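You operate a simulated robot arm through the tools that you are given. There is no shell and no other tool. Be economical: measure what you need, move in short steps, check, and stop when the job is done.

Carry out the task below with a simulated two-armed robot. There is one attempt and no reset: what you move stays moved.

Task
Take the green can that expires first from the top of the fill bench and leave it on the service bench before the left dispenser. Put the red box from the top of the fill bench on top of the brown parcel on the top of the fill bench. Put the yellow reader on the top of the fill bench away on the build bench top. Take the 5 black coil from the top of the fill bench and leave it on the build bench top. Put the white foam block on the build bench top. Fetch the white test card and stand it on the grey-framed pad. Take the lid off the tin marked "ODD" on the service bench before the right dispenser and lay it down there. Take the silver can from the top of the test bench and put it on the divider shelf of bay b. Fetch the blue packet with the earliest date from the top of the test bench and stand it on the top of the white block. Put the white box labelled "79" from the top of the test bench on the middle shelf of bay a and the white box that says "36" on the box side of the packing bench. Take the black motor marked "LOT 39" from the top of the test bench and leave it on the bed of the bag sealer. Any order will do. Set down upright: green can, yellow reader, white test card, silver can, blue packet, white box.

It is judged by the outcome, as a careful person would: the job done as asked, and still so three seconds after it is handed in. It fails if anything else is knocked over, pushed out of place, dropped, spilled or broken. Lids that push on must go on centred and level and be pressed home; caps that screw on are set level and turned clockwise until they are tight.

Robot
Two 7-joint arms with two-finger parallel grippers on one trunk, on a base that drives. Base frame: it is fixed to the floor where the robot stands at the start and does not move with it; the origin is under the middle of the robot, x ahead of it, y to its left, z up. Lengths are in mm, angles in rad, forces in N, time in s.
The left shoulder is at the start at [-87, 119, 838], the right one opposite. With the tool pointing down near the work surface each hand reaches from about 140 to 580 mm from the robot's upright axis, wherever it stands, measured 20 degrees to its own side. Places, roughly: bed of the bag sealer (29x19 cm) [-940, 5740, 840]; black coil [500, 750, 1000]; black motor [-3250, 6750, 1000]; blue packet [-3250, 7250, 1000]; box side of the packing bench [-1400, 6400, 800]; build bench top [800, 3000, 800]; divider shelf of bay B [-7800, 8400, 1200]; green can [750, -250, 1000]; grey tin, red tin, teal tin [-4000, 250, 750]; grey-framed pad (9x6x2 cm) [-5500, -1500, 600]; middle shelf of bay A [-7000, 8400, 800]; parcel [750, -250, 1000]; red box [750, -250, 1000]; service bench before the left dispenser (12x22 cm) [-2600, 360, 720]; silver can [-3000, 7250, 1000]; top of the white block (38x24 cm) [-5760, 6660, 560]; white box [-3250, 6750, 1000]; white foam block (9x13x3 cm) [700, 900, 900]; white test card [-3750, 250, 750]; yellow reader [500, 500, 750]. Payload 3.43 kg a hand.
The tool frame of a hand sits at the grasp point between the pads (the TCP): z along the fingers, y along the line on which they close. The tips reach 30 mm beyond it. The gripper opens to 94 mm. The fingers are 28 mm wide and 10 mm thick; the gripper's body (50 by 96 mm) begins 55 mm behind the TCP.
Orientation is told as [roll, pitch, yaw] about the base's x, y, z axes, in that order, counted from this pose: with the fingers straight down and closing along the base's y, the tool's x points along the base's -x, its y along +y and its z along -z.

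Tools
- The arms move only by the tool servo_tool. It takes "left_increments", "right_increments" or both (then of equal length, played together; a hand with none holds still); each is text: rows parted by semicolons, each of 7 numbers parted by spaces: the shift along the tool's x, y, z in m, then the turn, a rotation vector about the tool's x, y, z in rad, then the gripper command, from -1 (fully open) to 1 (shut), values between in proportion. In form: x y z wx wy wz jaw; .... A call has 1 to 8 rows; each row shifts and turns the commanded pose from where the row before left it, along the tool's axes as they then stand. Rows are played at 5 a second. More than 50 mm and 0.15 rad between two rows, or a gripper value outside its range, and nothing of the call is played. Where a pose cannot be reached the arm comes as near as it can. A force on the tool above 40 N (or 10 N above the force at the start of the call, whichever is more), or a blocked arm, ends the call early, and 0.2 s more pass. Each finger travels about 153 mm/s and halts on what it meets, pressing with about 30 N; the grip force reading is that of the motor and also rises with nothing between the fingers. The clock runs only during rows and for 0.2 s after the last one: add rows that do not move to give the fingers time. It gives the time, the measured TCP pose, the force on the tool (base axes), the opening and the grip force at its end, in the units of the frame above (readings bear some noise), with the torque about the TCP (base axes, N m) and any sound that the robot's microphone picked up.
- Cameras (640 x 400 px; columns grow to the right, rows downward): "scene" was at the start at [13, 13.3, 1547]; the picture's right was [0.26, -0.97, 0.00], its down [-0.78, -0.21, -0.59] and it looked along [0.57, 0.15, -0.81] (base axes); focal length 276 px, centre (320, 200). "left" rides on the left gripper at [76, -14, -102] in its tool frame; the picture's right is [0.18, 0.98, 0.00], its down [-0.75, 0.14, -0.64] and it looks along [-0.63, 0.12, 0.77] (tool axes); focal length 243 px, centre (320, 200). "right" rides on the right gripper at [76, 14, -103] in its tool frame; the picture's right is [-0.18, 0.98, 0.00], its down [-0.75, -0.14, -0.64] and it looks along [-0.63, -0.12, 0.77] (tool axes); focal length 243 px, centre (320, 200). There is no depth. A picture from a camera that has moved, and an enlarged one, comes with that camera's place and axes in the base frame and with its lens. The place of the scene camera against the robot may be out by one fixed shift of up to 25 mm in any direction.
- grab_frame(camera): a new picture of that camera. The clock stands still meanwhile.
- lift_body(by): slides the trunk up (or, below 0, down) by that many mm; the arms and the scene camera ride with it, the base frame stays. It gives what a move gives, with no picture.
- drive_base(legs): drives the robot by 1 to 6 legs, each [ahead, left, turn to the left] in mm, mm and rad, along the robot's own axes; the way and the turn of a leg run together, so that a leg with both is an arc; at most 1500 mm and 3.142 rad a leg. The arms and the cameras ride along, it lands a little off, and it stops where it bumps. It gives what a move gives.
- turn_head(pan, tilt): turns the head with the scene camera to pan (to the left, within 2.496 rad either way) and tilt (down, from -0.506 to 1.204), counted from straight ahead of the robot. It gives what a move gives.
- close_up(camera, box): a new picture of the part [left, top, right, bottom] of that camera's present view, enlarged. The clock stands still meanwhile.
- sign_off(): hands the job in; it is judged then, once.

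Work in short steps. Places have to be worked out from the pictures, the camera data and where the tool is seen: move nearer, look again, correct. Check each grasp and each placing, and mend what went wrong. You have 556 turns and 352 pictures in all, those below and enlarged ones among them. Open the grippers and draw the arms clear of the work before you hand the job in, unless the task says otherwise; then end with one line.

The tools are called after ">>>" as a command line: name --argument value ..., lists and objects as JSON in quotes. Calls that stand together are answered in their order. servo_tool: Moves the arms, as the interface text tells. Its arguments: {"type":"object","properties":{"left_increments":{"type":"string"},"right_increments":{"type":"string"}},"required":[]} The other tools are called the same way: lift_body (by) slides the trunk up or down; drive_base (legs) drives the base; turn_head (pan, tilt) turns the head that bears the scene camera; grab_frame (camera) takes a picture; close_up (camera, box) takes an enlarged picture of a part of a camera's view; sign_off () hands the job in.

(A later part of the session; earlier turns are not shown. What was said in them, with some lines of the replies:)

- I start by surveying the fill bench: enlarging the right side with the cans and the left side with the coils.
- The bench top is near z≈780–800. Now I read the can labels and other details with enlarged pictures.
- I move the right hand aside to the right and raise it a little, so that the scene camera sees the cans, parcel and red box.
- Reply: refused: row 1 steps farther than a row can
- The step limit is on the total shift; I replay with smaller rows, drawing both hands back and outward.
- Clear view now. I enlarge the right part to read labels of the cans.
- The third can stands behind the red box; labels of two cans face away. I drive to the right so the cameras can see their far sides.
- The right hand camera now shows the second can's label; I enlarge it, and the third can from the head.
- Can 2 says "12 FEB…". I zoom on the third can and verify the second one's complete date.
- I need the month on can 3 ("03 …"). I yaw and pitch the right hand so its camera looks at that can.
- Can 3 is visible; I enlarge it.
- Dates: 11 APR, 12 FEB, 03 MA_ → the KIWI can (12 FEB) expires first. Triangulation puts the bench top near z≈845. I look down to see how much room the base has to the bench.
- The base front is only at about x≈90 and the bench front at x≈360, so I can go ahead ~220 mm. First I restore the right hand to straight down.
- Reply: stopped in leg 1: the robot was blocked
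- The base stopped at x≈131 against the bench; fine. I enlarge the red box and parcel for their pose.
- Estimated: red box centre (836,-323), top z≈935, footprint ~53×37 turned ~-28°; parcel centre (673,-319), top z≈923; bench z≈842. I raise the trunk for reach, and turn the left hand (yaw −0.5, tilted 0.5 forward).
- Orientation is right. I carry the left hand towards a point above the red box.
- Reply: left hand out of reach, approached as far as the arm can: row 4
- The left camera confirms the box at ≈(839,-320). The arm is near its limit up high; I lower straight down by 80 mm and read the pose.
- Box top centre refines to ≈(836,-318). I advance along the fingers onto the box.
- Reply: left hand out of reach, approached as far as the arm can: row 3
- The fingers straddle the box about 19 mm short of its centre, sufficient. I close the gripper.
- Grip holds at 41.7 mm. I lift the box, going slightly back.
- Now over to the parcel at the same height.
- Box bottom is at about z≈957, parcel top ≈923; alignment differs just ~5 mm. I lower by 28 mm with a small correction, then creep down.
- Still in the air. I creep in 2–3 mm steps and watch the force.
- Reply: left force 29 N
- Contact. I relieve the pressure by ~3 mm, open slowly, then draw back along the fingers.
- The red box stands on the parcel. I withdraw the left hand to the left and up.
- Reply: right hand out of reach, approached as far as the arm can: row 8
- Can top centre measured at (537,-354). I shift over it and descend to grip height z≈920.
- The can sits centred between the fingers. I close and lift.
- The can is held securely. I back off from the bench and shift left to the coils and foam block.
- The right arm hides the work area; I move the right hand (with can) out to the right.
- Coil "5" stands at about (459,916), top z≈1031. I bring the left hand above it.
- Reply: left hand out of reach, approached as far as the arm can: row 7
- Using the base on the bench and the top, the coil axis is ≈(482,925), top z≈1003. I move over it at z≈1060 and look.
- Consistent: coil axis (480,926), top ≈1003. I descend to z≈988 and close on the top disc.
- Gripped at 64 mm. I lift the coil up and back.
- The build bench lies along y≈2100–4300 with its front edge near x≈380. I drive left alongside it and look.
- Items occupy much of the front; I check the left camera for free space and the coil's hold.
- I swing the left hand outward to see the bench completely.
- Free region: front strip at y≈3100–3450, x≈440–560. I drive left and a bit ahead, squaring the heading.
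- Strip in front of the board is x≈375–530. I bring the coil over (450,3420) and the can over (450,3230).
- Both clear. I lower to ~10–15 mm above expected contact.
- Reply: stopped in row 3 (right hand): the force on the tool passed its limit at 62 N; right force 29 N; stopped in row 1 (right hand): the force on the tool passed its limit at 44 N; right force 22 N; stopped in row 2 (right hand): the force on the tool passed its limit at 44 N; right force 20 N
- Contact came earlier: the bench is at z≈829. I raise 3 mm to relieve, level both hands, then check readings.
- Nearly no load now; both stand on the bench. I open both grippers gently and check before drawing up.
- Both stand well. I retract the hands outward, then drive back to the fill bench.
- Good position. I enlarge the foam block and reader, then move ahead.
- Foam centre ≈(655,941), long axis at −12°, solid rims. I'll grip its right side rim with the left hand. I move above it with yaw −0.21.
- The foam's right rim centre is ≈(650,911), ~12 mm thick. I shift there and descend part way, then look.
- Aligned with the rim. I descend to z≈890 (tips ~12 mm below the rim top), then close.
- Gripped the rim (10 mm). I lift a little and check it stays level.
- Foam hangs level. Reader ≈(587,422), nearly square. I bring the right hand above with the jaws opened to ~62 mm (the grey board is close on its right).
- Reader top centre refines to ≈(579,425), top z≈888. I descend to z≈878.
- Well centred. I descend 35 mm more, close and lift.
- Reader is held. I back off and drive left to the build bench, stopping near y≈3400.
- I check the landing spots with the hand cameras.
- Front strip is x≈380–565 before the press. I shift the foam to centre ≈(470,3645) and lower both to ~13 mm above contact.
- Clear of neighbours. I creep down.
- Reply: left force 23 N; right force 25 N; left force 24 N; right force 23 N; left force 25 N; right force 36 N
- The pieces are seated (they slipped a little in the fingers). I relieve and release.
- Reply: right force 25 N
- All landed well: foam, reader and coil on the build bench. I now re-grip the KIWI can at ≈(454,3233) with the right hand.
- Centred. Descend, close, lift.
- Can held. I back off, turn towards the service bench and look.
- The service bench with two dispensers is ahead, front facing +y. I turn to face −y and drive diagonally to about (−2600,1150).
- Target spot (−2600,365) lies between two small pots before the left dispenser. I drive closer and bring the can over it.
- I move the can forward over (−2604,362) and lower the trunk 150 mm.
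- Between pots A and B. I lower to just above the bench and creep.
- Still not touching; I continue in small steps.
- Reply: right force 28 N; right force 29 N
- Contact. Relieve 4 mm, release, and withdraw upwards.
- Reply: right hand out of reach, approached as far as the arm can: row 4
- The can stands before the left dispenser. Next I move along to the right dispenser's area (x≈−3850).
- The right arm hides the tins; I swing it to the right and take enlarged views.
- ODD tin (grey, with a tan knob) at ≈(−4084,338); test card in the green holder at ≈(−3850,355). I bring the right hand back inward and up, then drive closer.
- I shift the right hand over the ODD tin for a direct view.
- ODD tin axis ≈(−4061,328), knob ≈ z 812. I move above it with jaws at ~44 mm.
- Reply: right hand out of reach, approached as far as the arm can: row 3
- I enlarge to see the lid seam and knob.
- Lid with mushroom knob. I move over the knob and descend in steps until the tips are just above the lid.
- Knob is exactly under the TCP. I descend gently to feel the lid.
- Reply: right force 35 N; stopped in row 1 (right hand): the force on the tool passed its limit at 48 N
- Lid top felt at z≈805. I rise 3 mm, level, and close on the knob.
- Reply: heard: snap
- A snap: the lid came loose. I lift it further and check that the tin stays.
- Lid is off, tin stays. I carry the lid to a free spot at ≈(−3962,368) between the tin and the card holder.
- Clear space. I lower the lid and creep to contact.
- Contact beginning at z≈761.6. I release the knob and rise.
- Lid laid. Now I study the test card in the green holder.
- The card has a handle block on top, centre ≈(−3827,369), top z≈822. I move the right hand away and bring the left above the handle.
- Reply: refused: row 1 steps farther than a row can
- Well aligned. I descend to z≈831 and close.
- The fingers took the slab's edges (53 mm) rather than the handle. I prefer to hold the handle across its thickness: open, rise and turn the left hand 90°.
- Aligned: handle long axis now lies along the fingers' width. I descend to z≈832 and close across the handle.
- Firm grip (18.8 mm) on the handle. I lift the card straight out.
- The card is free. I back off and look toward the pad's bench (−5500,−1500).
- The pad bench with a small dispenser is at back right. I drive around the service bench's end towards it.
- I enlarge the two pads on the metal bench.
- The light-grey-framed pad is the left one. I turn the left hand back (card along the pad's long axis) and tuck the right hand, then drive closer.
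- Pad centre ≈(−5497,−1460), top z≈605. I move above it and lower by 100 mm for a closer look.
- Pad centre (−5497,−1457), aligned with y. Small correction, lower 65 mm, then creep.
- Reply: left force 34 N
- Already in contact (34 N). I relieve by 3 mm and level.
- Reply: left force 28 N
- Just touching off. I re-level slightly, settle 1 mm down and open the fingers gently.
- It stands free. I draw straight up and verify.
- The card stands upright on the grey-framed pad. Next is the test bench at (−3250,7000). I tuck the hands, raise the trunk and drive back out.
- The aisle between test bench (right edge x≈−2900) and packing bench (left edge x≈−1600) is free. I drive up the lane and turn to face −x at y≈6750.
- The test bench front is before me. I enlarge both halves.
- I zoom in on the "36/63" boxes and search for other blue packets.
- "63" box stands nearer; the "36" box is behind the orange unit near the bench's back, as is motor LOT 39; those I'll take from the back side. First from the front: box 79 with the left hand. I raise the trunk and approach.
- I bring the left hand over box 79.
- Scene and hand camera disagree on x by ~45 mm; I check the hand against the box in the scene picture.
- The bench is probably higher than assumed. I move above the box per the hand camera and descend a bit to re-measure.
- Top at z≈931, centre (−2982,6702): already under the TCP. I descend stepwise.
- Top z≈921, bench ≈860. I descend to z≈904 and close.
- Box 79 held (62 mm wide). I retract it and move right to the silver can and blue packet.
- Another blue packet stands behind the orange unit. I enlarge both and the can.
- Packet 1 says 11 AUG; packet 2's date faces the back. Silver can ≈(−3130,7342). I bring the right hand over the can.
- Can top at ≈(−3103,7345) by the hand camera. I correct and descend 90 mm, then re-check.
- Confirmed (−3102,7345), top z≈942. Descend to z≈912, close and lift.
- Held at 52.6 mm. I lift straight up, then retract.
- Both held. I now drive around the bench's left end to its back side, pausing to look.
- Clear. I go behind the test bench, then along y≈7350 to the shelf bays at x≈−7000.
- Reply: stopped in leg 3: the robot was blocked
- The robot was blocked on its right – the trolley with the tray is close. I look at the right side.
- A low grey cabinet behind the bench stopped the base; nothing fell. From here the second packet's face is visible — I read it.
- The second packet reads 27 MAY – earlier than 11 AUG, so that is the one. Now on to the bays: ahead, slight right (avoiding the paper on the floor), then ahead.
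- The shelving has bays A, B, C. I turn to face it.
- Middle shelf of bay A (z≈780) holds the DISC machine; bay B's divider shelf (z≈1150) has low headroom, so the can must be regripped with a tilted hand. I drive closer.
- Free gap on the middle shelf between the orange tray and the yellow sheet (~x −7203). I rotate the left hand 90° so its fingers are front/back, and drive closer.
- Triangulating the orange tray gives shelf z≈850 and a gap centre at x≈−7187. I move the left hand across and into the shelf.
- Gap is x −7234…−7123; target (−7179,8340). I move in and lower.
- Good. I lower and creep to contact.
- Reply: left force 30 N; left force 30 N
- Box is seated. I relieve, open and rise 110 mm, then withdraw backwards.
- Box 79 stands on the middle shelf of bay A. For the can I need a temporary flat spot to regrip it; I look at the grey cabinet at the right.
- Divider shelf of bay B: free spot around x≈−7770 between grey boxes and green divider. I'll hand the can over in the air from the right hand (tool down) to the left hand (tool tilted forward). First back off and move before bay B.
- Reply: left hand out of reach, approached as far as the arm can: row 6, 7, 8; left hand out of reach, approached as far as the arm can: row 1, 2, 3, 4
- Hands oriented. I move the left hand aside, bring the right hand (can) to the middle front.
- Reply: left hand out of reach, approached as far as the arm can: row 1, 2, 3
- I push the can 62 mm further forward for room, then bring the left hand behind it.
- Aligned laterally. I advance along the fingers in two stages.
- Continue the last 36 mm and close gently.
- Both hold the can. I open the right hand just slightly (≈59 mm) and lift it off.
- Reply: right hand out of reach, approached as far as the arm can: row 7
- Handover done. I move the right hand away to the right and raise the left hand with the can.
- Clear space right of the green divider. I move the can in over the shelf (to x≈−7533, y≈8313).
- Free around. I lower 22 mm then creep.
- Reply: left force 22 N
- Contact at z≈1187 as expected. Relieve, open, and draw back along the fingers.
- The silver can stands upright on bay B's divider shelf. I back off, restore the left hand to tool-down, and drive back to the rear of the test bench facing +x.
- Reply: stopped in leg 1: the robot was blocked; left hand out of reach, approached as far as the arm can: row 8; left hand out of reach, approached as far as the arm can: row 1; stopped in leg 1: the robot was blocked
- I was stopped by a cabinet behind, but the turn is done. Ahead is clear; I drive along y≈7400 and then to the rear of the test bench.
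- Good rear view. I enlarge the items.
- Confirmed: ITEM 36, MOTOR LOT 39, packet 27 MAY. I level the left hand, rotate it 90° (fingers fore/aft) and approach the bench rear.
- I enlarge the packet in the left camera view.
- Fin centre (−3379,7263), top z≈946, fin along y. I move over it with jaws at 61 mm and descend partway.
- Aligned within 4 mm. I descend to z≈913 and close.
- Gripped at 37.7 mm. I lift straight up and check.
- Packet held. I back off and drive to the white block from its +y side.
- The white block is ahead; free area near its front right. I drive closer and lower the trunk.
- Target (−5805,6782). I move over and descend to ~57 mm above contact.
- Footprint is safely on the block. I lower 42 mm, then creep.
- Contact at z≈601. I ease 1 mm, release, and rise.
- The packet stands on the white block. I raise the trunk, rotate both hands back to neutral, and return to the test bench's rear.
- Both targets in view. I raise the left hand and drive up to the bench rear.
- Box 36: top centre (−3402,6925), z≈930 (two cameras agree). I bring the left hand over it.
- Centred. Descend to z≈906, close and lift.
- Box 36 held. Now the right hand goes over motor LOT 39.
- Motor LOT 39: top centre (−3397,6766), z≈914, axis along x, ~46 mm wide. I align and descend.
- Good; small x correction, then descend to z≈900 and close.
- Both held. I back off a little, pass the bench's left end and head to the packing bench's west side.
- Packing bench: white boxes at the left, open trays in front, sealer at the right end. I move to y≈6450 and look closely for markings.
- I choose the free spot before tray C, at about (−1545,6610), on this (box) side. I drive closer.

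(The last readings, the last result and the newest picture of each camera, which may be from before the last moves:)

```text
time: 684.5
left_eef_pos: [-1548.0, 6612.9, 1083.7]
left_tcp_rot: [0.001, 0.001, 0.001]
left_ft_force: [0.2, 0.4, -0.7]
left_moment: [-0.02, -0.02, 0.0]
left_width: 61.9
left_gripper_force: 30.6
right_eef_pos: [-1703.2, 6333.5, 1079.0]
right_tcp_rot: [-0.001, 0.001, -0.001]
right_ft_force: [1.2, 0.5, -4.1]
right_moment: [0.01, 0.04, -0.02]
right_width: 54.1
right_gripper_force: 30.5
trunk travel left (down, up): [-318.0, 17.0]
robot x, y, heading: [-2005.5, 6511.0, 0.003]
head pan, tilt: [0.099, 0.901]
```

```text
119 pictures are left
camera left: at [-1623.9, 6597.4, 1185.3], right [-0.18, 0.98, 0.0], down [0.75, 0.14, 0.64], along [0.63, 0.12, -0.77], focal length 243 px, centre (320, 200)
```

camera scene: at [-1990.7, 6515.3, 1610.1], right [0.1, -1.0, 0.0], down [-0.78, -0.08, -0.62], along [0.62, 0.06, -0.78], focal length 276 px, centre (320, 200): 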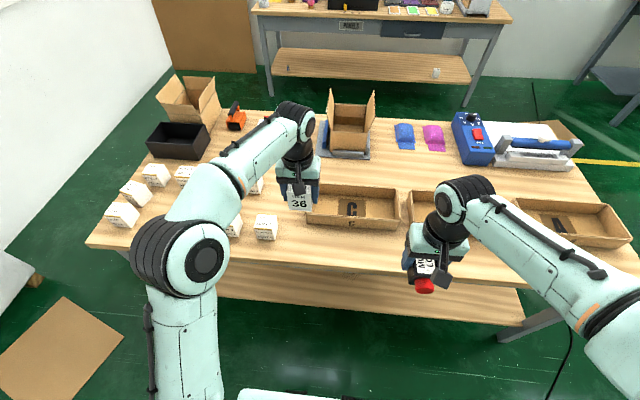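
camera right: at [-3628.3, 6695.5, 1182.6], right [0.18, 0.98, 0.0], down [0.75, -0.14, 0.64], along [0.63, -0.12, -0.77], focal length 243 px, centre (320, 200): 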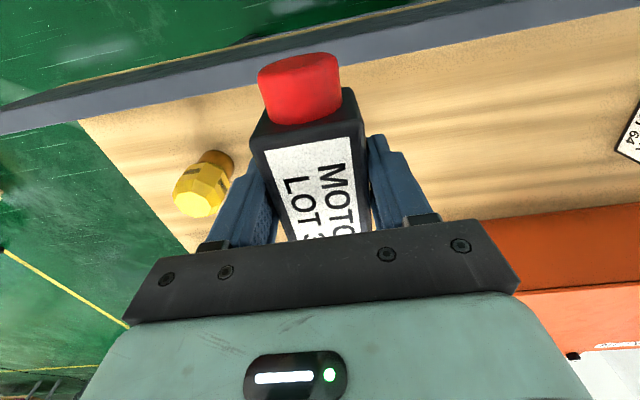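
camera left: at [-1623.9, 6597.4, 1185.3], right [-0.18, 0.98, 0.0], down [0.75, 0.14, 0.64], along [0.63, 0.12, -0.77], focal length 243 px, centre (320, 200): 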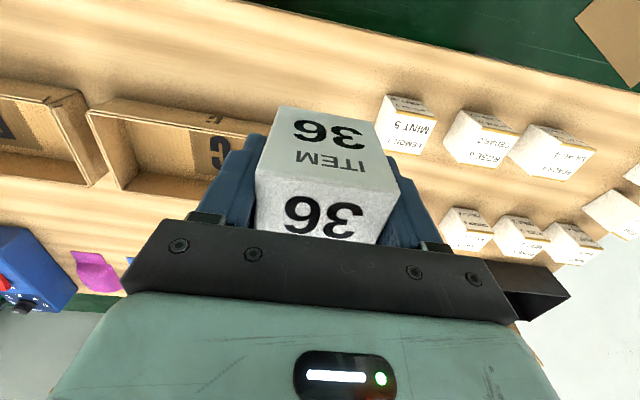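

Clear spot. I shift 10 mm forward and lower to ~900, then creep.

>>> servo_tool --left_increments "-0.01 0 0.04 0 0 0 1;0 0 0.045 0 0 0 1;0 0 0.045 0 0 0 1;0 0 0.04 0 0 0 1;0 0 0 0 0 0 1"

>>> grab_frame --camera "left"

>>> servo_tool --left_increments "0 0 0.005 0 0 0 1;0 0 0 0 0 0 1;0 0 0.005 0 0 0 1;0 0 0 0 0 0 1"

>>> servo_tool --left_increments "0 0 0.005 0 0 0 1;0 0 0 0 0 0 1;0 0 0.004 0 0 0 1;0 0 0 0 0 0 1"

```text
time: 685.7
left_eef_pos: [-1537.2, 6612.4, 914.0]
left_tcp_rot: [0.0, -0.002, -0.001]
left_ft_force: [-0.6, 0.6, -0.5]
left_moment: [-0.02, 0.02, -0.02]
left_width: 61.7
left_gripper_force: 30.2
right_eef_pos: [-1702.5, 6334.6, 1079.9]
right_tcp_rot: [0.0, 0.001, 0.001]
right_ft_force: [-0.5, 0.6, -3.8]
right_moment: [-0.01, 0.03, -0.01]
right_width: 54.3
right_gripper_force: 30.1
trunk travel left (down, up): [-318.0, 17.0]
robot x, y, heading: [-2006.6, 6516.9, -0.0]
head pan, tilt: [0.099, 0.901]
```

```text
118 pictures are left
camera left: at [-1614.7, 6597.7, 1015.5], right [-0.18, 0.98, 0.0], down [0.75, 0.14, 0.64], along [0.63, 0.12, -0.77], focal length 243 px, centre (320, 200)
```

left: 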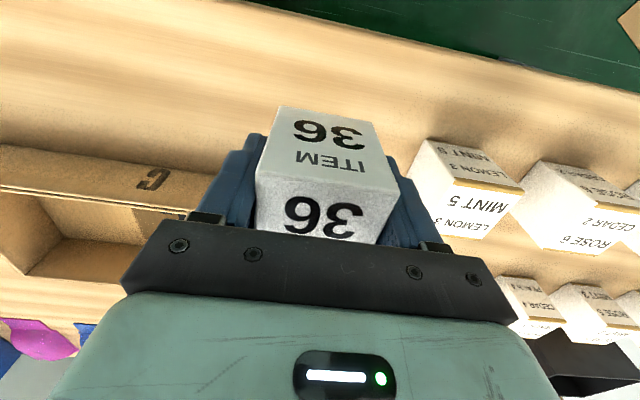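

```text
time: 686.7
left_eef_pos: [-1536.9, 6612.1, 904.5]
left_tcp_rot: [0.0, 0.001, -0.001]
left_ft_force: [-1.0, 0.2, 0.0]
left_moment: [0.0, 0.0, 0.0]
left_width: 61.6
left_gripper_force: 29.7
right_eef_pos: [-1701.6, 6334.8, 1080.0]
right_tcp_rot: [-0.003, -0.001, 0.001]
right_ft_force: [0.3, 0.2, -3.4]
right_moment: [-0.01, 0.07, -0.01]
right_width: 54.3
right_gripper_force: 30.1
trunk travel left (down, up): [-318.0, 17.0]
robot x, y, heading: [-2004.8, 6515.6, -0.0]
head pan, tilt: [0.099, 0.901]
```

```text
time: 687.7
left_eef_pos: [-1537.9, 6612.1, 894.4]
left_tcp_rot: [-0.001, -0.001, -0.001]
left_ft_force: [0.5, -0.2, -0.7]
left_moment: [0.03, 0.02, -0.03]
left_width: 61.7
left_gripper_force: 30.2
right_eef_pos: [-1702.9, 6334.0, 1079.2]
right_tcp_rot: [-0.002, 0.001, -0.001]
right_ft_force: [0.8, -0.5, -3.1]
right_moment: [-0.02, 0.03, 0.0]
right_width: 54.4
right_gripper_force: 30.1
trunk travel left (down, up): [-318.0, 17.0]
robot x, y, heading: [-2009.5, 6514.1, 0.001]
head pan, tilt: [0.099, 0.901]
```

>>> servo_tool --left_increments "0 0 0.004 0 0 0 1;0 0 0 0 0 0 1;0 0 0.004 0 0 0 1;0 0 0 0 0 0 1"

>>> servo_tool --left_increments "0 0 0.004 0 0 0 1;0 0 0 0 0 0 1;0 0 0.003 0 0 0 1;0 0 0 0 0 0 1"

>>> servo_tool --left_increments "0 0 0.003 0 0 0 1;0 0 0 0 0 0 1;0 0 0.003 0 0 0 1;0 0 0 0 0 0 1"

```text
time: 688.7
left_eef_pos: [-1537.7, 6612.7, 887.2]
left_tcp_rot: [0.0, 0.0, 0.001]
left_ft_force: [0.7, -0.9, -0.2]
left_moment: [0.05, 0.01, -0.02]
left_width: 61.8
left_gripper_force: 29.6
right_eef_pos: [-1702.4, 6333.4, 1079.2]
right_tcp_rot: [-0.001, -0.001, 0.0]
right_ft_force: [0.6, 0.0, -4.5]
right_moment: [0.01, -0.01, 0.01]
right_width: 54.1
right_gripper_force: 30.4
trunk travel left (down, up): [-318.0, 17.0]
robot x, y, heading: [-2008.2, 6512.3, 0.001]
head pan, tilt: [0.099, 0.901]
```

```text
time: 689.7
left_eef_pos: [-1537.5, 6611.3, 880.0]
left_tcp_rot: [0.0, 0.001, 0.0]
left_ft_force: [0.5, 1.0, -1.4]
left_moment: [-0.03, 0.0, -0.01]
left_width: 61.8
left_gripper_force: 30.3
right_eef_pos: [-1702.8, 6334.7, 1079.9]
right_tcp_rot: [-0.001, -0.001, 0.0]
right_ft_force: [-0.6, -0.1, -3.2]
right_moment: [0.02, 0.01, 0.0]
right_width: 54.5
right_gripper_force: 29.9
trunk travel left (down, up): [-318.0, 17.0]
robot x, y, heading: [-2004.5, 6512.4, -0.001]
head pan, tilt: [0.099, 0.901]
```

```text
time: 690.7
left_eef_pos: [-1537.7, 6612.9, 873.5]
left_tcp_rot: [-0.001, 0.0, -0.001]
left_ft_force: [-0.8, -0.7, -0.3]
left_moment: [0.01, -0.03, 0.04]
left_width: 61.4
left_gripper_force: 29.9
right_eef_pos: [-1703.5, 6333.7, 1079.1]
right_tcp_rot: [-0.001, -0.001, 0.0]
right_ft_force: [0.3, 0.1, -3.0]
right_moment: [0.03, 0.04, 0.01]
right_width: 54.3
right_gripper_force: 30.3
trunk travel left (down, up): [-318.0, 17.0]
robot x, y, heading: [-2011.2, 6514.2, 0.005]
head pan, tilt: [0.099, 0.901]
```

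>>> servo_tool --left_increments "0 0 0.004 0 0 0 1;0 0 0 0 0 0 1;0 0 0.004 0 0 0 1;0 0 0 0 0 0 1;0 0 0.003 0 0 0 1;0 0 0 0 0 0 1"

>>> servo_tool --left_increments "0 0 0.004 0 0 0 1;0 0 0 0 0 0 1;0 0 0.003 0 0 0 1;0 0 0 0 0 0 1;0 0 0.003 0 0 0 1;0 0 0 0 0 0 1"

>>> close_up --camera "scene" --box '[240, 160, 360, 260]'

```text
time: 692.1
left_eef_pos: [-1536.4, 6611.4, 863.4]
left_tcp_rot: [0.001, -0.001, -0.001]
left_ft_force: [-0.5, 0.0, -0.6]
left_moment: [0.0, 0.0, -0.01]
left_width: 62.0
left_gripper_force: 30.4
right_eef_pos: [-1702.6, 6334.3, 1079.3]
right_tcp_rot: [-0.002, 0.0, 0.0]
right_ft_force: [0.0, -1.1, -3.6]
right_moment: [0.0, 0.03, 0.04]
right_width: 54.3
right_gripper_force: 30.0
trunk travel left (down, up): [-318.0, 17.0]
robot x, y, heading: [-2007.9, 6514.5, 0.004]
head pan, tilt: [0.099, 0.901]
```

```text
time: 693.5
left_eef_pos: [-1537.1, 6612.3, 852.9]
left_tcp_rot: [0.0, 0.0, 0.001]
left_ft_force: [-0.4, -0.1, -0.3]
left_moment: [-0.02, 0.05, -0.01]
left_width: 61.8
left_gripper_force: 29.8
right_eef_pos: [-1703.3, 6333.0, 1080.0]
right_tcp_rot: [-0.003, 0.0, 0.0]
right_ft_force: [0.7, 0.7, -3.5]
right_moment: [0.01, 0.01, 0.01]
right_width: 54.3
right_gripper_force: 29.8
trunk travel left (down, up): [-318.0, 17.0]
robot x, y, heading: [-2007.9, 6513.9, 0.004]
head pan, tilt: [0.099, 0.901]
```

```text
4.00 times, centred on (300, 210) of scene
camera zoom: at [-1990.8, 6515.4, 1610.0], right [0.1, -1.0, 0.0], down [-0.78, -0.08, -0.62], along [0.62, 0.06, -0.78], focal length 1103 px, centre (400, 160)
```

zoom: 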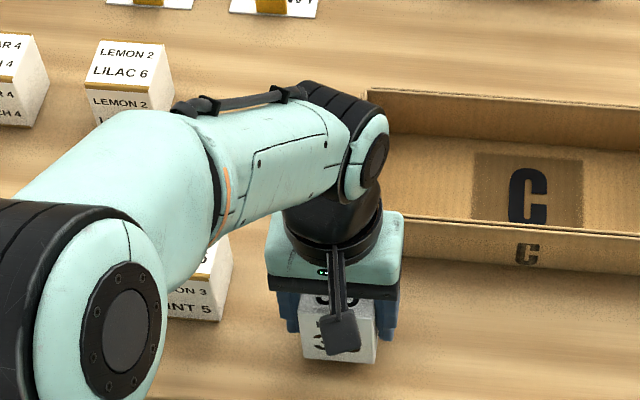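

>>> servo_tool --left_increments "0 0 0.003 0 0 0 1;0 0 0 0 0 0 1;0 0 0.003 0 0 0 1;0 0 0 0 0 0 1;0 0 0.003 0 0 0 1;0 0 0 0 0 0 1"

>>> servo_tool --left_increments "0 0 0.003 0 0 0 1;0 0 0 0 0 0 1;0 0 0.003 0 0 0 1;0 0 0 0 0 0 1;0 0 0.002 0 0 0 1;0 0 0 0 0 0 1"

```text
time: 694.9
left_eef_pos: [-1536.5, 6612.4, 845.0]
left_tcp_rot: [0.001, -0.002, 0.0]
left_ft_force: [-0.2, -0.4, -0.3]
left_moment: [0.01, -0.01, -0.02]
left_width: 61.4
left_gripper_force: 30.1
right_eef_pos: [-1702.4, 6334.7, 1079.7]
right_tcp_rot: [-0.001, 0.0, -0.001]
right_ft_force: [0.3, -0.6, -3.6]
right_moment: [0.02, 0.03, -0.01]
right_width: 54.3
right_gripper_force: 30.2
trunk travel left (down, up): [-318.0, 17.0]
robot x, y, heading: [-2009.8, 6515.2, -0.003]
head pan, tilt: [0.099, 0.901]
```

```text
time: 696.3
left_eef_pos: [-1535.6, 6611.8, 837.6]
left_tcp_rot: [-0.002, -0.008, 0.001]
left_ft_force: [3.2, 2.8, 29.3]
left_moment: [0.1, -0.09, 0.0]
left_width: 61.9
left_gripper_force: 30.0
right_eef_pos: [-1703.5, 6334.7, 1080.5]
right_tcp_rot: [-0.003, -0.003, -0.001]
right_ft_force: [-0.2, 0.0, -3.4]
right_moment: [0.01, 0.04, 0.02]
right_width: 54.2
right_gripper_force: 29.6
trunk travel left (down, up): [-318.0, 17.0]
robot x, y, heading: [-2007.2, 6516.9, -0.002]
head pan, tilt: [0.099, 0.901]
```

Contact (bench z≈800). Relieve, release, and rise.

>>> servo_tool --left_increments "0 0 -0.003 0 0.004 0 1;0 0 0 0 0 0 -0.4;0 0 0 0 0 0 -0.6;0 0 0 0 0 0 -0.8;0 0 -0.04 0 0 0 -0.8;0 0 -0.05 0 0 0 -0.8;0 0 -0.05 0 0 0 -0.8;0 0 -0.05 0 0 0 -0.8"

>>> servo_tool --left_increments "0 0 -0.05 0 0 0 -1;0.045 0.01 0 0 0 0 -1;0.045 0.01 0 0 0 0 -1;0.045 0.02 0 0 0 0 -1;0 0 0 0 0 0 -1"

>>> grab_frame --camera "scene"

```text
time: 698.1
left_eef_pos: [-1537.4, 6610.9, 1030.3]
left_tcp_rot: [0.001, 0.001, -0.001]
left_ft_force: [0.6, 0.4, -0.3]
left_moment: [0.01, 0.0, -0.01]
left_width: 84.9
left_gripper_force: 0.0
right_eef_pos: [-1704.0, 6333.2, 1080.3]
right_tcp_rot: [-0.002, -0.001, 0.001]
right_ft_force: [0.5, 0.2, -4.0]
right_moment: [0.01, 0.05, 0.0]
right_width: 54.2
right_gripper_force: 30.0
trunk travel left (down, up): [-318.0, 17.0]
robot x, y, heading: [-2006.3, 6512.2, -0.004]
head pan, tilt: [0.099, 0.901]
```

```text
time: 699.3
left_eef_pos: [-1670.0, 6652.0, 1079.5]
left_tcp_rot: [0.001, 0.002, 0.0]
left_ft_force: [0.4, -0.6, 1.1]
left_moment: [0.02, -0.01, 0.03]
left_width: 94.2
left_gripper_force: 0.0
right_eef_pos: [-1702.1, 6334.0, 1080.7]
right_tcp_rot: [-0.002, -0.001, -0.002]
right_ft_force: [1.0, 0.6, -3.2]
right_moment: [-0.01, 0.05, 0.01]
right_width: 54.5
right_gripper_force: 30.0
trunk travel left (down, up): [-318.0, 17.0]
robot x, y, heading: [-2007.8, 6514.1, 0.007]
head pan, tilt: [0.099, 0.901]
```

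```text
116 pictures are left
camera scene: at [-1989.9, 6514.8, 1610.0], right [0.1, -1.0, 0.0], down [-0.78, -0.08, -0.62], along [0.62, 0.06, -0.78], focal length 276 px, centre (320, 200)
```

scene: 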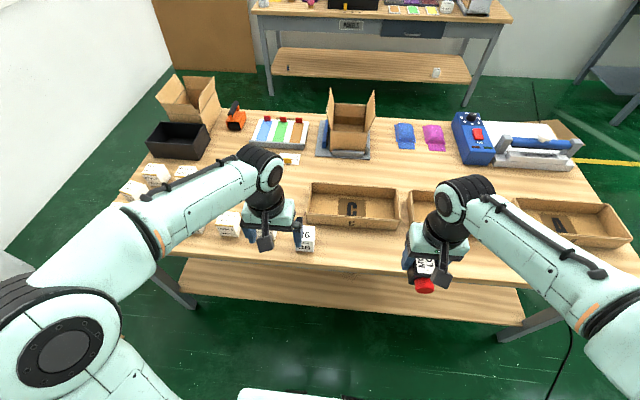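

Box 36 stands on the box side. Next the motor: I drive around the south end of the packing bench and face it (+y).

>>> drive_base --legs '[[-280, 0, 0], [0, -1450, 0], [0, -100, 0], [1330, 0, 0], [0, 0, 1.571]]'

>>> turn_head --pan 0.0 --tilt 0.6

>>> grab_frame --camera "scene"

```text
time: 724.9
left_eef_pos: [-1097.7, 5304.8, 1078.7]
left_tcp_rot: [0.001, 0.003, 1.556]
left_ft_force: [-0.4, 0.3, -0.5]
left_moment: [0.02, 0.01, -0.02]
left_width: 93.8
left_gripper_force: 0.1
right_eef_pos: [-781.1, 5268.4, 1079.5]
right_tcp_rot: [-0.002, -0.001, 1.555]
right_ft_force: [-0.2, 0.3, -3.0]
right_moment: [-0.04, 0.02, 0.03]
right_width: 54.4
right_gripper_force: 30.7
trunk travel left (down, up): [-318.0, 17.0]
robot x, y, heading: [-962.9, 4968.2, 1.555]
head pan, tilt: [0.099, 0.901]
```

```text
time: 725.7
left_eef_pos: [-1097.8, 5305.6, 1080.1]
left_tcp_rot: [0.0, 0.006, 1.558]
left_ft_force: [-0.6, -0.4, 0.6]
left_moment: [0.0, -0.01, -0.02]
left_width: 94.3
left_gripper_force: 0.1
right_eef_pos: [-781.5, 5267.8, 1079.2]
right_tcp_rot: [-0.002, -0.001, 1.557]
right_ft_force: [-0.1, 0.5, -3.6]
right_moment: [-0.03, 0.0, -0.02]
right_width: 54.2
right_gripper_force: 29.9
trunk travel left (down, up): [-318.0, 17.0]
robot x, y, heading: [-967.1, 4965.4, 1.555]
head pan, tilt: [0.0, 0.6]
```

```text
115 pictures are left
camera scene: at [-978.8, 5004.6, 1634.7], right [1.0, -0.01, 0.0], down [-0.01, -0.57, -0.82], along [0.01, 0.82, -0.57], focal length 276 px, centre (320, 200)
```

scene: 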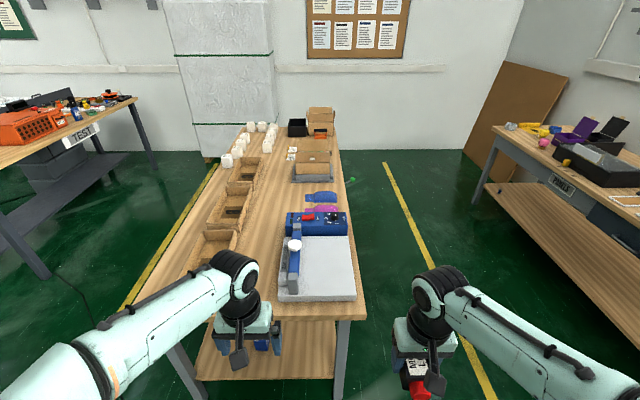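

The sealer's flat bed is right ahead, centre ≈(−942,5735), z≈840. I drive closer and bring the motor over it.

>>> drive_base --legs '[[300, 70, 0.015]]'

>>> turn_head --pan 0.0 --tilt 0.9

>>> grab_frame --camera "scene"

>>> grab_frame --camera "right"

```text
time: 727.8
left_eef_pos: [-1172.9, 5603.2, 1079.6]
left_tcp_rot: [0.0, 0.004, 1.572]
left_ft_force: [0.2, -0.8, 0.1]
left_moment: [0.01, -0.01, -0.02]
left_width: 94.1
left_gripper_force: 0.1
right_eef_pos: [-855.3, 5572.0, 1079.0]
right_tcp_rot: [-0.002, -0.001, 1.573]
right_ft_force: [-0.4, -0.3, -3.9]
right_moment: [-0.05, 0.0, -0.01]
right_width: 54.3
right_gripper_force: 30.3
trunk travel left (down, up): [-318.0, 17.0]
robot x, y, heading: [-1033.3, 5265.7, 1.574]
head pan, tilt: [0.0, 0.6]
```

```text
time: 728.5
left_eef_pos: [-1172.0, 5603.2, 1080.4]
left_tcp_rot: [0.0, 0.004, 1.573]
left_ft_force: [0.8, 0.1, 0.3]
left_moment: [-0.03, -0.02, 0.01]
left_width: 94.2
left_gripper_force: 0.1
right_eef_pos: [-854.2, 5572.1, 1079.7]
right_tcp_rot: [-0.003, 0.0, 1.573]
right_ft_force: [-0.1, 0.2, -3.7]
right_moment: [-0.05, -0.03, 0.0]
right_width: 54.3
right_gripper_force: 30.3
trunk travel left (down, up): [-318.0, 17.0]
robot x, y, heading: [-1034.3, 5265.4, 1.577]
head pan, tilt: [0.0, 0.901]
```

```text
114 pictures are left
camera scene: at [-1046.8, 5292.2, 1610.1], right [1.0, 0.0, 0.0], down [0.0, -0.78, -0.62], along [0.0, 0.62, -0.78], focal length 276 px, centre (320, 200)
```

scene: 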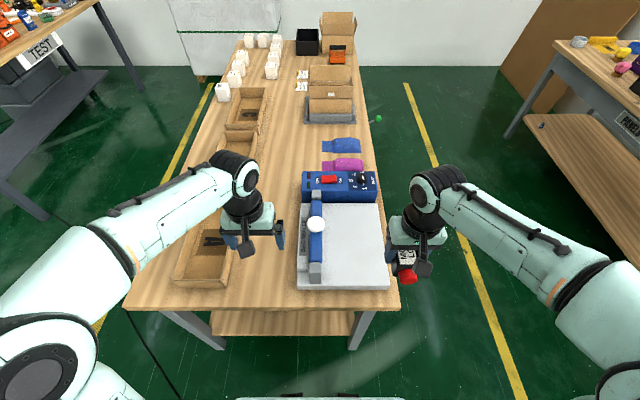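

```text
113 pictures are left
camera right: at [-868.9, 5495.4, 1182.8], right [-0.98, 0.18, 0.0], down [0.14, 0.75, 0.64], along [0.12, 0.63, -0.77], focal length 243 px, centre (320, 200)
```

right: 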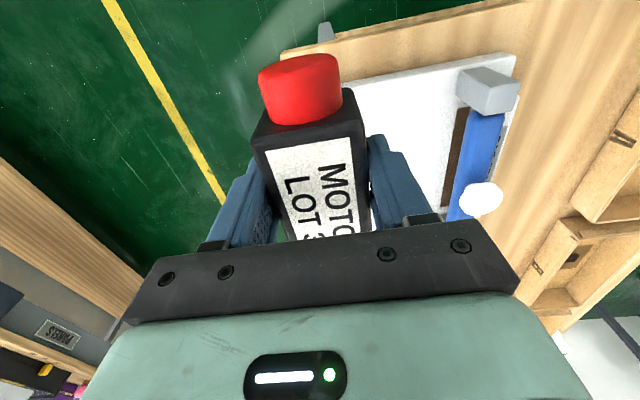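

Free bed area centre ≈(−930,5728). I move over it and lower to ~920.

>>> servo_tool --right_increments "-0.0385 0.019 0 0 0 0 1;-0.0385 0.019 0 0 0 0 1;-0.0385 0.019 0 0 0 0 1;-0.0385 0.019 0 0 0 0 1;0 0 0.045 0 0 0 1;0 0 0.045 0 0 0 1;0 0 0.045 0 0 0 1;0 0 0 0 0 0 1"

>>> grab_frame --camera "right"

>>> grab_frame --camera "scene"

```text
time: 730.4
left_eef_pos: [-1172.2, 5603.6, 1079.5]
left_tcp_rot: [0.0, 0.004, 1.573]
left_ft_force: [1.1, -0.6, -1.2]
left_moment: [0.0, -0.02, 0.01]
left_width: 93.9
left_gripper_force: 0.1
right_eef_pos: [-929.9, 5725.1, 945.1]
right_tcp_rot: [0.0, -0.002, 1.573]
right_ft_force: [0.1, 0.0, -3.7]
right_moment: [-0.04, 0.0, 0.01]
right_width: 54.2
right_gripper_force: 29.7
trunk travel left (down, up): [-318.0, 17.0]
robot x, y, heading: [-1034.1, 5268.8, 1.571]
head pan, tilt: [0.0, 0.901]
```

```text
112 pictures are left
camera right: at [-944.8, 5649.9, 1047.6], right [-0.98, 0.18, 0.0], down [0.14, 0.75, 0.64], along [0.12, 0.63, -0.77], focal length 243 px, centre (320, 200)
```

right: 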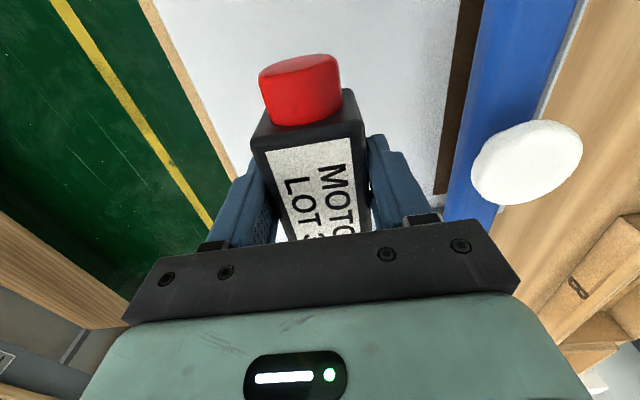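

```text
111 pictures are left
camera scene: at [-1046.9, 5291.9, 1610.0], right [1.0, 0.0, 0.0], down [0.0, -0.78, -0.62], along [0.0, 0.62, -0.78], focal length 276 px, centre (320, 200)
```

scene: 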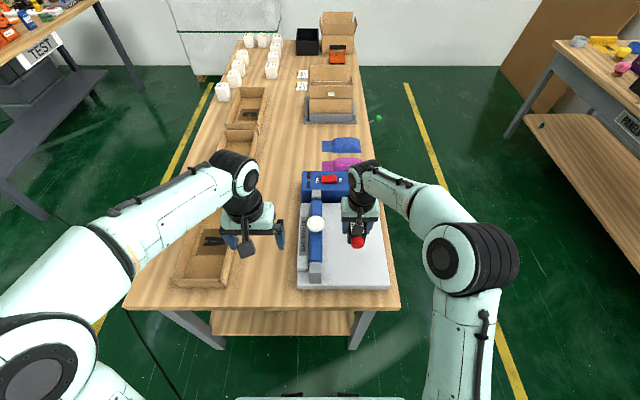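

Centred on the bed. I lower and creep.

>>> servo_tool --right_increments "0 0.004 0.025 0 0 0 1;0 0 0.022 0 0 0 1;0 0 0 0 0 0 1;0 0 0.004 0 0 0 1;0 0 0 0 0 0 1"

>>> servo_tool --right_increments "0 0 0.004 0 0 0 1;0 0 0 0 0 0 1;0 0 0.004 0 0 0 1;0 0 0 0 0 0 1"

>>> servo_tool --right_increments "0 0 0.003 0 0 0 1;0 0 0 0 0 0 1;0 0 0.003 0 0 0 1;0 0 0 0 0 0 1"

```text
time: 731.5
left_eef_pos: [-1172.3, 5602.6, 1079.9]
left_tcp_rot: [0.001, 0.002, 1.572]
left_ft_force: [-1.0, -1.3, -0.6]
left_moment: [0.0, 0.03, -0.03]
left_width: 93.6
left_gripper_force: 0.1
right_eef_pos: [-934.1, 5726.0, 893.1]
right_tcp_rot: [-0.001, -0.001, 1.574]
right_ft_force: [0.4, 0.6, -4.0]
right_moment: [-0.05, -0.01, 0.0]
right_width: 54.2
right_gripper_force: 30.0
trunk travel left (down, up): [-318.0, 17.0]
robot x, y, heading: [-1031.0, 5265.5, 1.57]
head pan, tilt: [0.0, 0.901]
```

```text
time: 732.5
left_eef_pos: [-1171.7, 5604.0, 1080.8]
left_tcp_rot: [0.0, 0.003, 1.571]
left_ft_force: [0.5, 0.2, -0.5]
left_moment: [0.01, 0.0, 0.02]
left_width: 93.8
left_gripper_force: 0.0
right_eef_pos: [-934.0, 5725.7, 885.4]
right_tcp_rot: [-0.002, 0.001, 1.572]
right_ft_force: [0.2, -0.3, -4.1]
right_moment: [-0.02, 0.0, 0.02]
right_width: 54.2
right_gripper_force: 29.6
trunk travel left (down, up): [-318.0, 17.0]
robot x, y, heading: [-1034.7, 5265.4, 1.571]
head pan, tilt: [0.0, 0.901]
```

```text
time: 733.5
left_eef_pos: [-1172.5, 5602.8, 1080.3]
left_tcp_rot: [0.0, 0.004, 1.572]
left_ft_force: [-0.7, -0.6, -0.4]
left_moment: [-0.01, 0.05, 0.02]
left_width: 94.0
left_gripper_force: 0.1
right_eef_pos: [-934.4, 5725.6, 879.7]
right_tcp_rot: [-0.002, 0.0, 1.575]
right_ft_force: [-0.3, 0.1, -4.5]
right_moment: [0.01, -0.03, -0.01]
right_width: 54.2
right_gripper_force: 30.0
trunk travel left (down, up): [-318.0, 17.0]
robot x, y, heading: [-1034.0, 5267.9, 1.57]
head pan, tilt: [0.0, 0.901]
```

>>> servo_tool --right_increments "0 0 0.003 0 0 0 1;0 0 0 0 0 0 1;0 0 0.003 0 0 0 1;0 0 0 0 0 0 1"

>>> servo_tool --right_increments "0 0 0.003 0 0 0 1;0 0 0 0 0 0 1;0 0 0.003 0 0 0 1;0 0 0 0 0 0 1"

>>> servo_tool --right_increments "0 0 0.003 0 0 0 1;0 0 0 0 0 0 1;0 0 0.002 0 0 0 1;0 0 0 0 0 0 1"

```text
time: 734.5
left_eef_pos: [-1171.9, 5602.9, 1079.4]
left_tcp_rot: [0.0, 0.002, 1.574]
left_ft_force: [0.6, -0.1, 0.1]
left_moment: [-0.02, -0.02, 0.01]
left_width: 94.0
left_gripper_force: 0.1
right_eef_pos: [-933.1, 5726.4, 875.7]
right_tcp_rot: [-0.001, -0.005, 1.572]
right_ft_force: [2.6, 1.1, 8.2]
right_moment: [0.32, 0.28, -0.07]
right_width: 54.4
right_gripper_force: 30.6
trunk travel left (down, up): [-318.0, 17.0]
robot x, y, heading: [-1032.7, 5267.5, 1.571]
head pan, tilt: [0.0, 0.901]
```

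```text
time: 735.5
left_eef_pos: [-1171.6, 5603.1, 1080.3]
left_tcp_rot: [-0.001, 0.002, 1.573]
left_ft_force: [0.7, -0.3, -0.1]
left_moment: [-0.01, -0.02, -0.02]
left_width: 94.0
left_gripper_force: 0.1
right_eef_pos: [-934.4, 5725.8, 869.5]
right_tcp_rot: [-0.001, -0.005, 1.573]
right_ft_force: [4.0, 4.1, 24.8]
right_moment: [0.05, 0.05, -0.02]
right_width: 54.4
right_gripper_force: 30.0
trunk travel left (down, up): [-318.0, 17.0]
robot x, y, heading: [-1030.7, 5269.5, 1.574]
head pan, tilt: [0.0, 0.901]
```

```text
time: 736.5
left_eef_pos: [-1172.3, 5602.1, 1080.3]
left_tcp_rot: [-0.001, 0.001, 1.573]
left_ft_force: [0.2, 0.2, -0.1]
left_moment: [0.01, 0.02, -0.01]
left_width: 94.0
left_gripper_force: 0.0
right_eef_pos: [-933.5, 5725.6, 865.5]
right_tcp_rot: [-0.001, -0.005, 1.571]
right_ft_force: [1.8, 1.0, 35.6]
right_moment: [-1.02, 0.4, -0.02]
right_width: 54.3
right_gripper_force: 30.2
trunk travel left (down, up): [-318.0, 17.0]
robot x, y, heading: [-1034.9, 5269.5, 1.571]
head pan, tilt: [0.0, 0.901]
```

Seated. Relieve, open, and rise.

>>> servo_tool --right_increments "0 0 -0.005 0 0 0 1;0 0 0 0 0 0 -0.2;0 0 0 0 0 0 -0.4;0 0 0 0 0 0 -0.7;0 0 -0.03 0 0 0 -0.7;0 0 -0.05 0 0 0 -0.7;0 0 -0.05 0 0 0 -0.7;0 0 -0.05 0 0 0 -0.7"

>>> servo_tool --right_increments "0.045 -0.01 0 0 0 0 -1;0.045 -0.02 0 0 0 0 -1;0.045 -0.02 0 0 0 0 -1;0 0 0 0 0 0 -1"

>>> grab_frame --camera "scene"

>>> grab_frame --camera "right"

```text
time: 738.4
left_eef_pos: [-1171.7, 5603.4, 1078.5]
left_tcp_rot: [0.001, 0.005, 1.573]
left_ft_force: [-0.4, 0.0, 0.3]
left_moment: [0.01, 0.01, 0.03]
left_width: 93.9
left_gripper_force: 0.0
right_eef_pos: [-935.3, 5723.9, 1047.4]
right_tcp_rot: [-0.002, 0.0, 1.573]
right_ft_force: [1.1, 0.1, -0.1]
right_moment: [-0.01, 0.0, 0.04]
right_width: 80.0
right_gripper_force: 0.1
trunk travel left (down, up): [-318.0, 17.0]
robot x, y, heading: [-1030.7, 5264.3, 1.569]
head pan, tilt: [0.0, 0.901]
```

```text
time: 739.4
left_eef_pos: [-1172.5, 5603.5, 1080.0]
left_tcp_rot: [-0.001, 0.003, 1.573]
left_ft_force: [-0.2, 1.0, -1.4]
left_moment: [-0.01, -0.01, 0.0]
left_width: 93.7
left_gripper_force: 0.1
right_eef_pos: [-884.8, 5590.1, 1045.9]
right_tcp_rot: [-0.002, 0.001, 1.574]
right_ft_force: [-1.2, 0.9, -0.8]
right_moment: [0.0, -0.01, 0.01]
right_width: 94.0
right_gripper_force: 0.1
trunk travel left (down, up): [-318.0, 17.0]
robot x, y, heading: [-1033.1, 5268.9, 1.576]
head pan, tilt: [0.0, 0.901]
```

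```text
110 pictures are left
camera scene: at [-1047.5, 5292.9, 1610.0], right [1.0, 0.0, 0.0], down [0.0, -0.78, -0.62], along [0.0, 0.62, -0.78], focal length 276 px, centre (320, 200)
```

scene: 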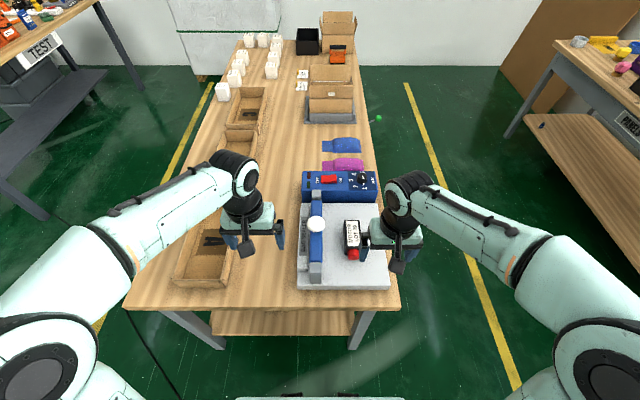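

```text
109 pictures are left
camera right: at [-899.8, 5514.3, 1150.1], right [-0.98, 0.18, 0.0], down [0.14, 0.75, 0.64], along [0.12, 0.63, -0.77], focal length 243 px, centre (320, 200)
```

right: 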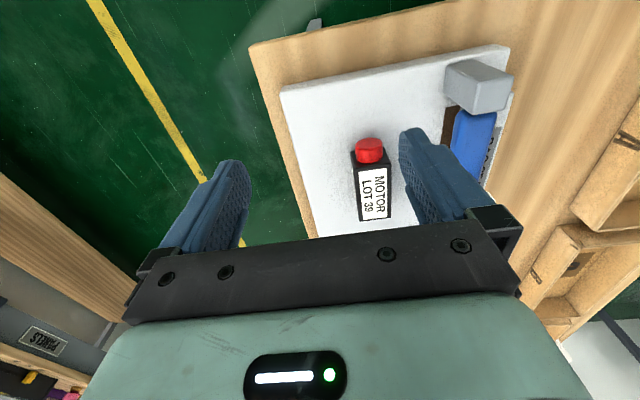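

The motor lies on the sealer bed. All items are placed; I back the robot clear of the bench with open grippers.

>>> drive_base --legs '[[-400, 0, 0]]'

>>> turn_head --pan 0.0 --tilt 0.55

>>> grab_frame --camera "scene"

```text
time: 741.8
left_eef_pos: [-1170.3, 5207.6, 1079.3]
left_tcp_rot: [0.0, 0.005, 1.57]
left_ft_force: [0.2, 0.3, 0.2]
left_moment: [0.01, 0.01, 0.0]
left_width: 94.3
left_gripper_force: 0.1
right_eef_pos: [-883.0, 5193.7, 1046.6]
right_tcp_rot: [0.0, -0.001, 1.569]
right_ft_force: [-0.5, -0.7, -0.2]
right_moment: [0.04, -0.04, 0.0]
right_width: 94.3
right_gripper_force: 0.0
trunk travel left (down, up): [-318.0, 17.0]
robot x, y, heading: [-1030.7, 4867.6, 1.568]
head pan, tilt: [0.0, 0.901]
```

```text
time: 742.7
left_eef_pos: [-1169.7, 5208.0, 1079.8]
left_tcp_rot: [0.0, 0.003, 1.569]
left_ft_force: [1.0, 0.1, 0.4]
left_moment: [0.03, 0.0, 0.0]
left_width: 94.1
left_gripper_force: 0.1
right_eef_pos: [-883.3, 5193.7, 1047.1]
right_tcp_rot: [-0.002, -0.001, 1.569]
right_ft_force: [0.3, 0.8, 0.9]
right_moment: [0.03, -0.03, -0.03]
right_width: 94.2
right_gripper_force: 0.1
trunk travel left (down, up): [-318.0, 17.0]
robot x, y, heading: [-1029.7, 4869.9, 1.568]
head pan, tilt: [0.0, 0.55]
```

```text
108 pictures are left
camera scene: at [-1047.0, 4910.2, 1639.2], right [1.0, 0.0, 0.0], down [0.0, -0.52, -0.85], along [0.0, 0.85, -0.52], focal length 276 px, centre (320, 200)
```

scene: 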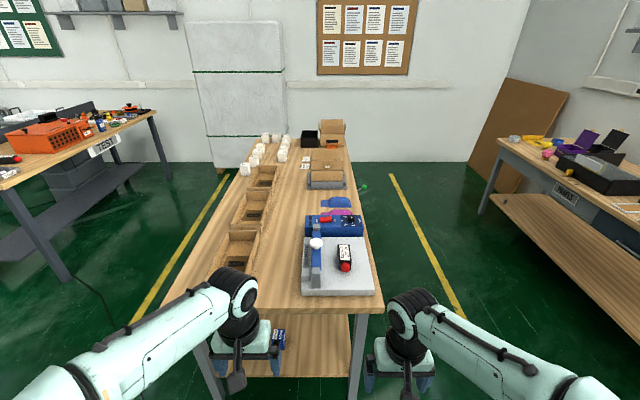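

Everything is in place, grippers open and arms clear. I hand the job in.

>>> sign_off

```text
The job is handed in.
```

I placed every item and checked each one with the cameras as I set it down, then handed the job in with the grippers open and the arms clear. The base was blocked against something four times while driving. I saw nothing knocked over where I looked, but I did not look behind the robot after it was blocked backing away from bay B.
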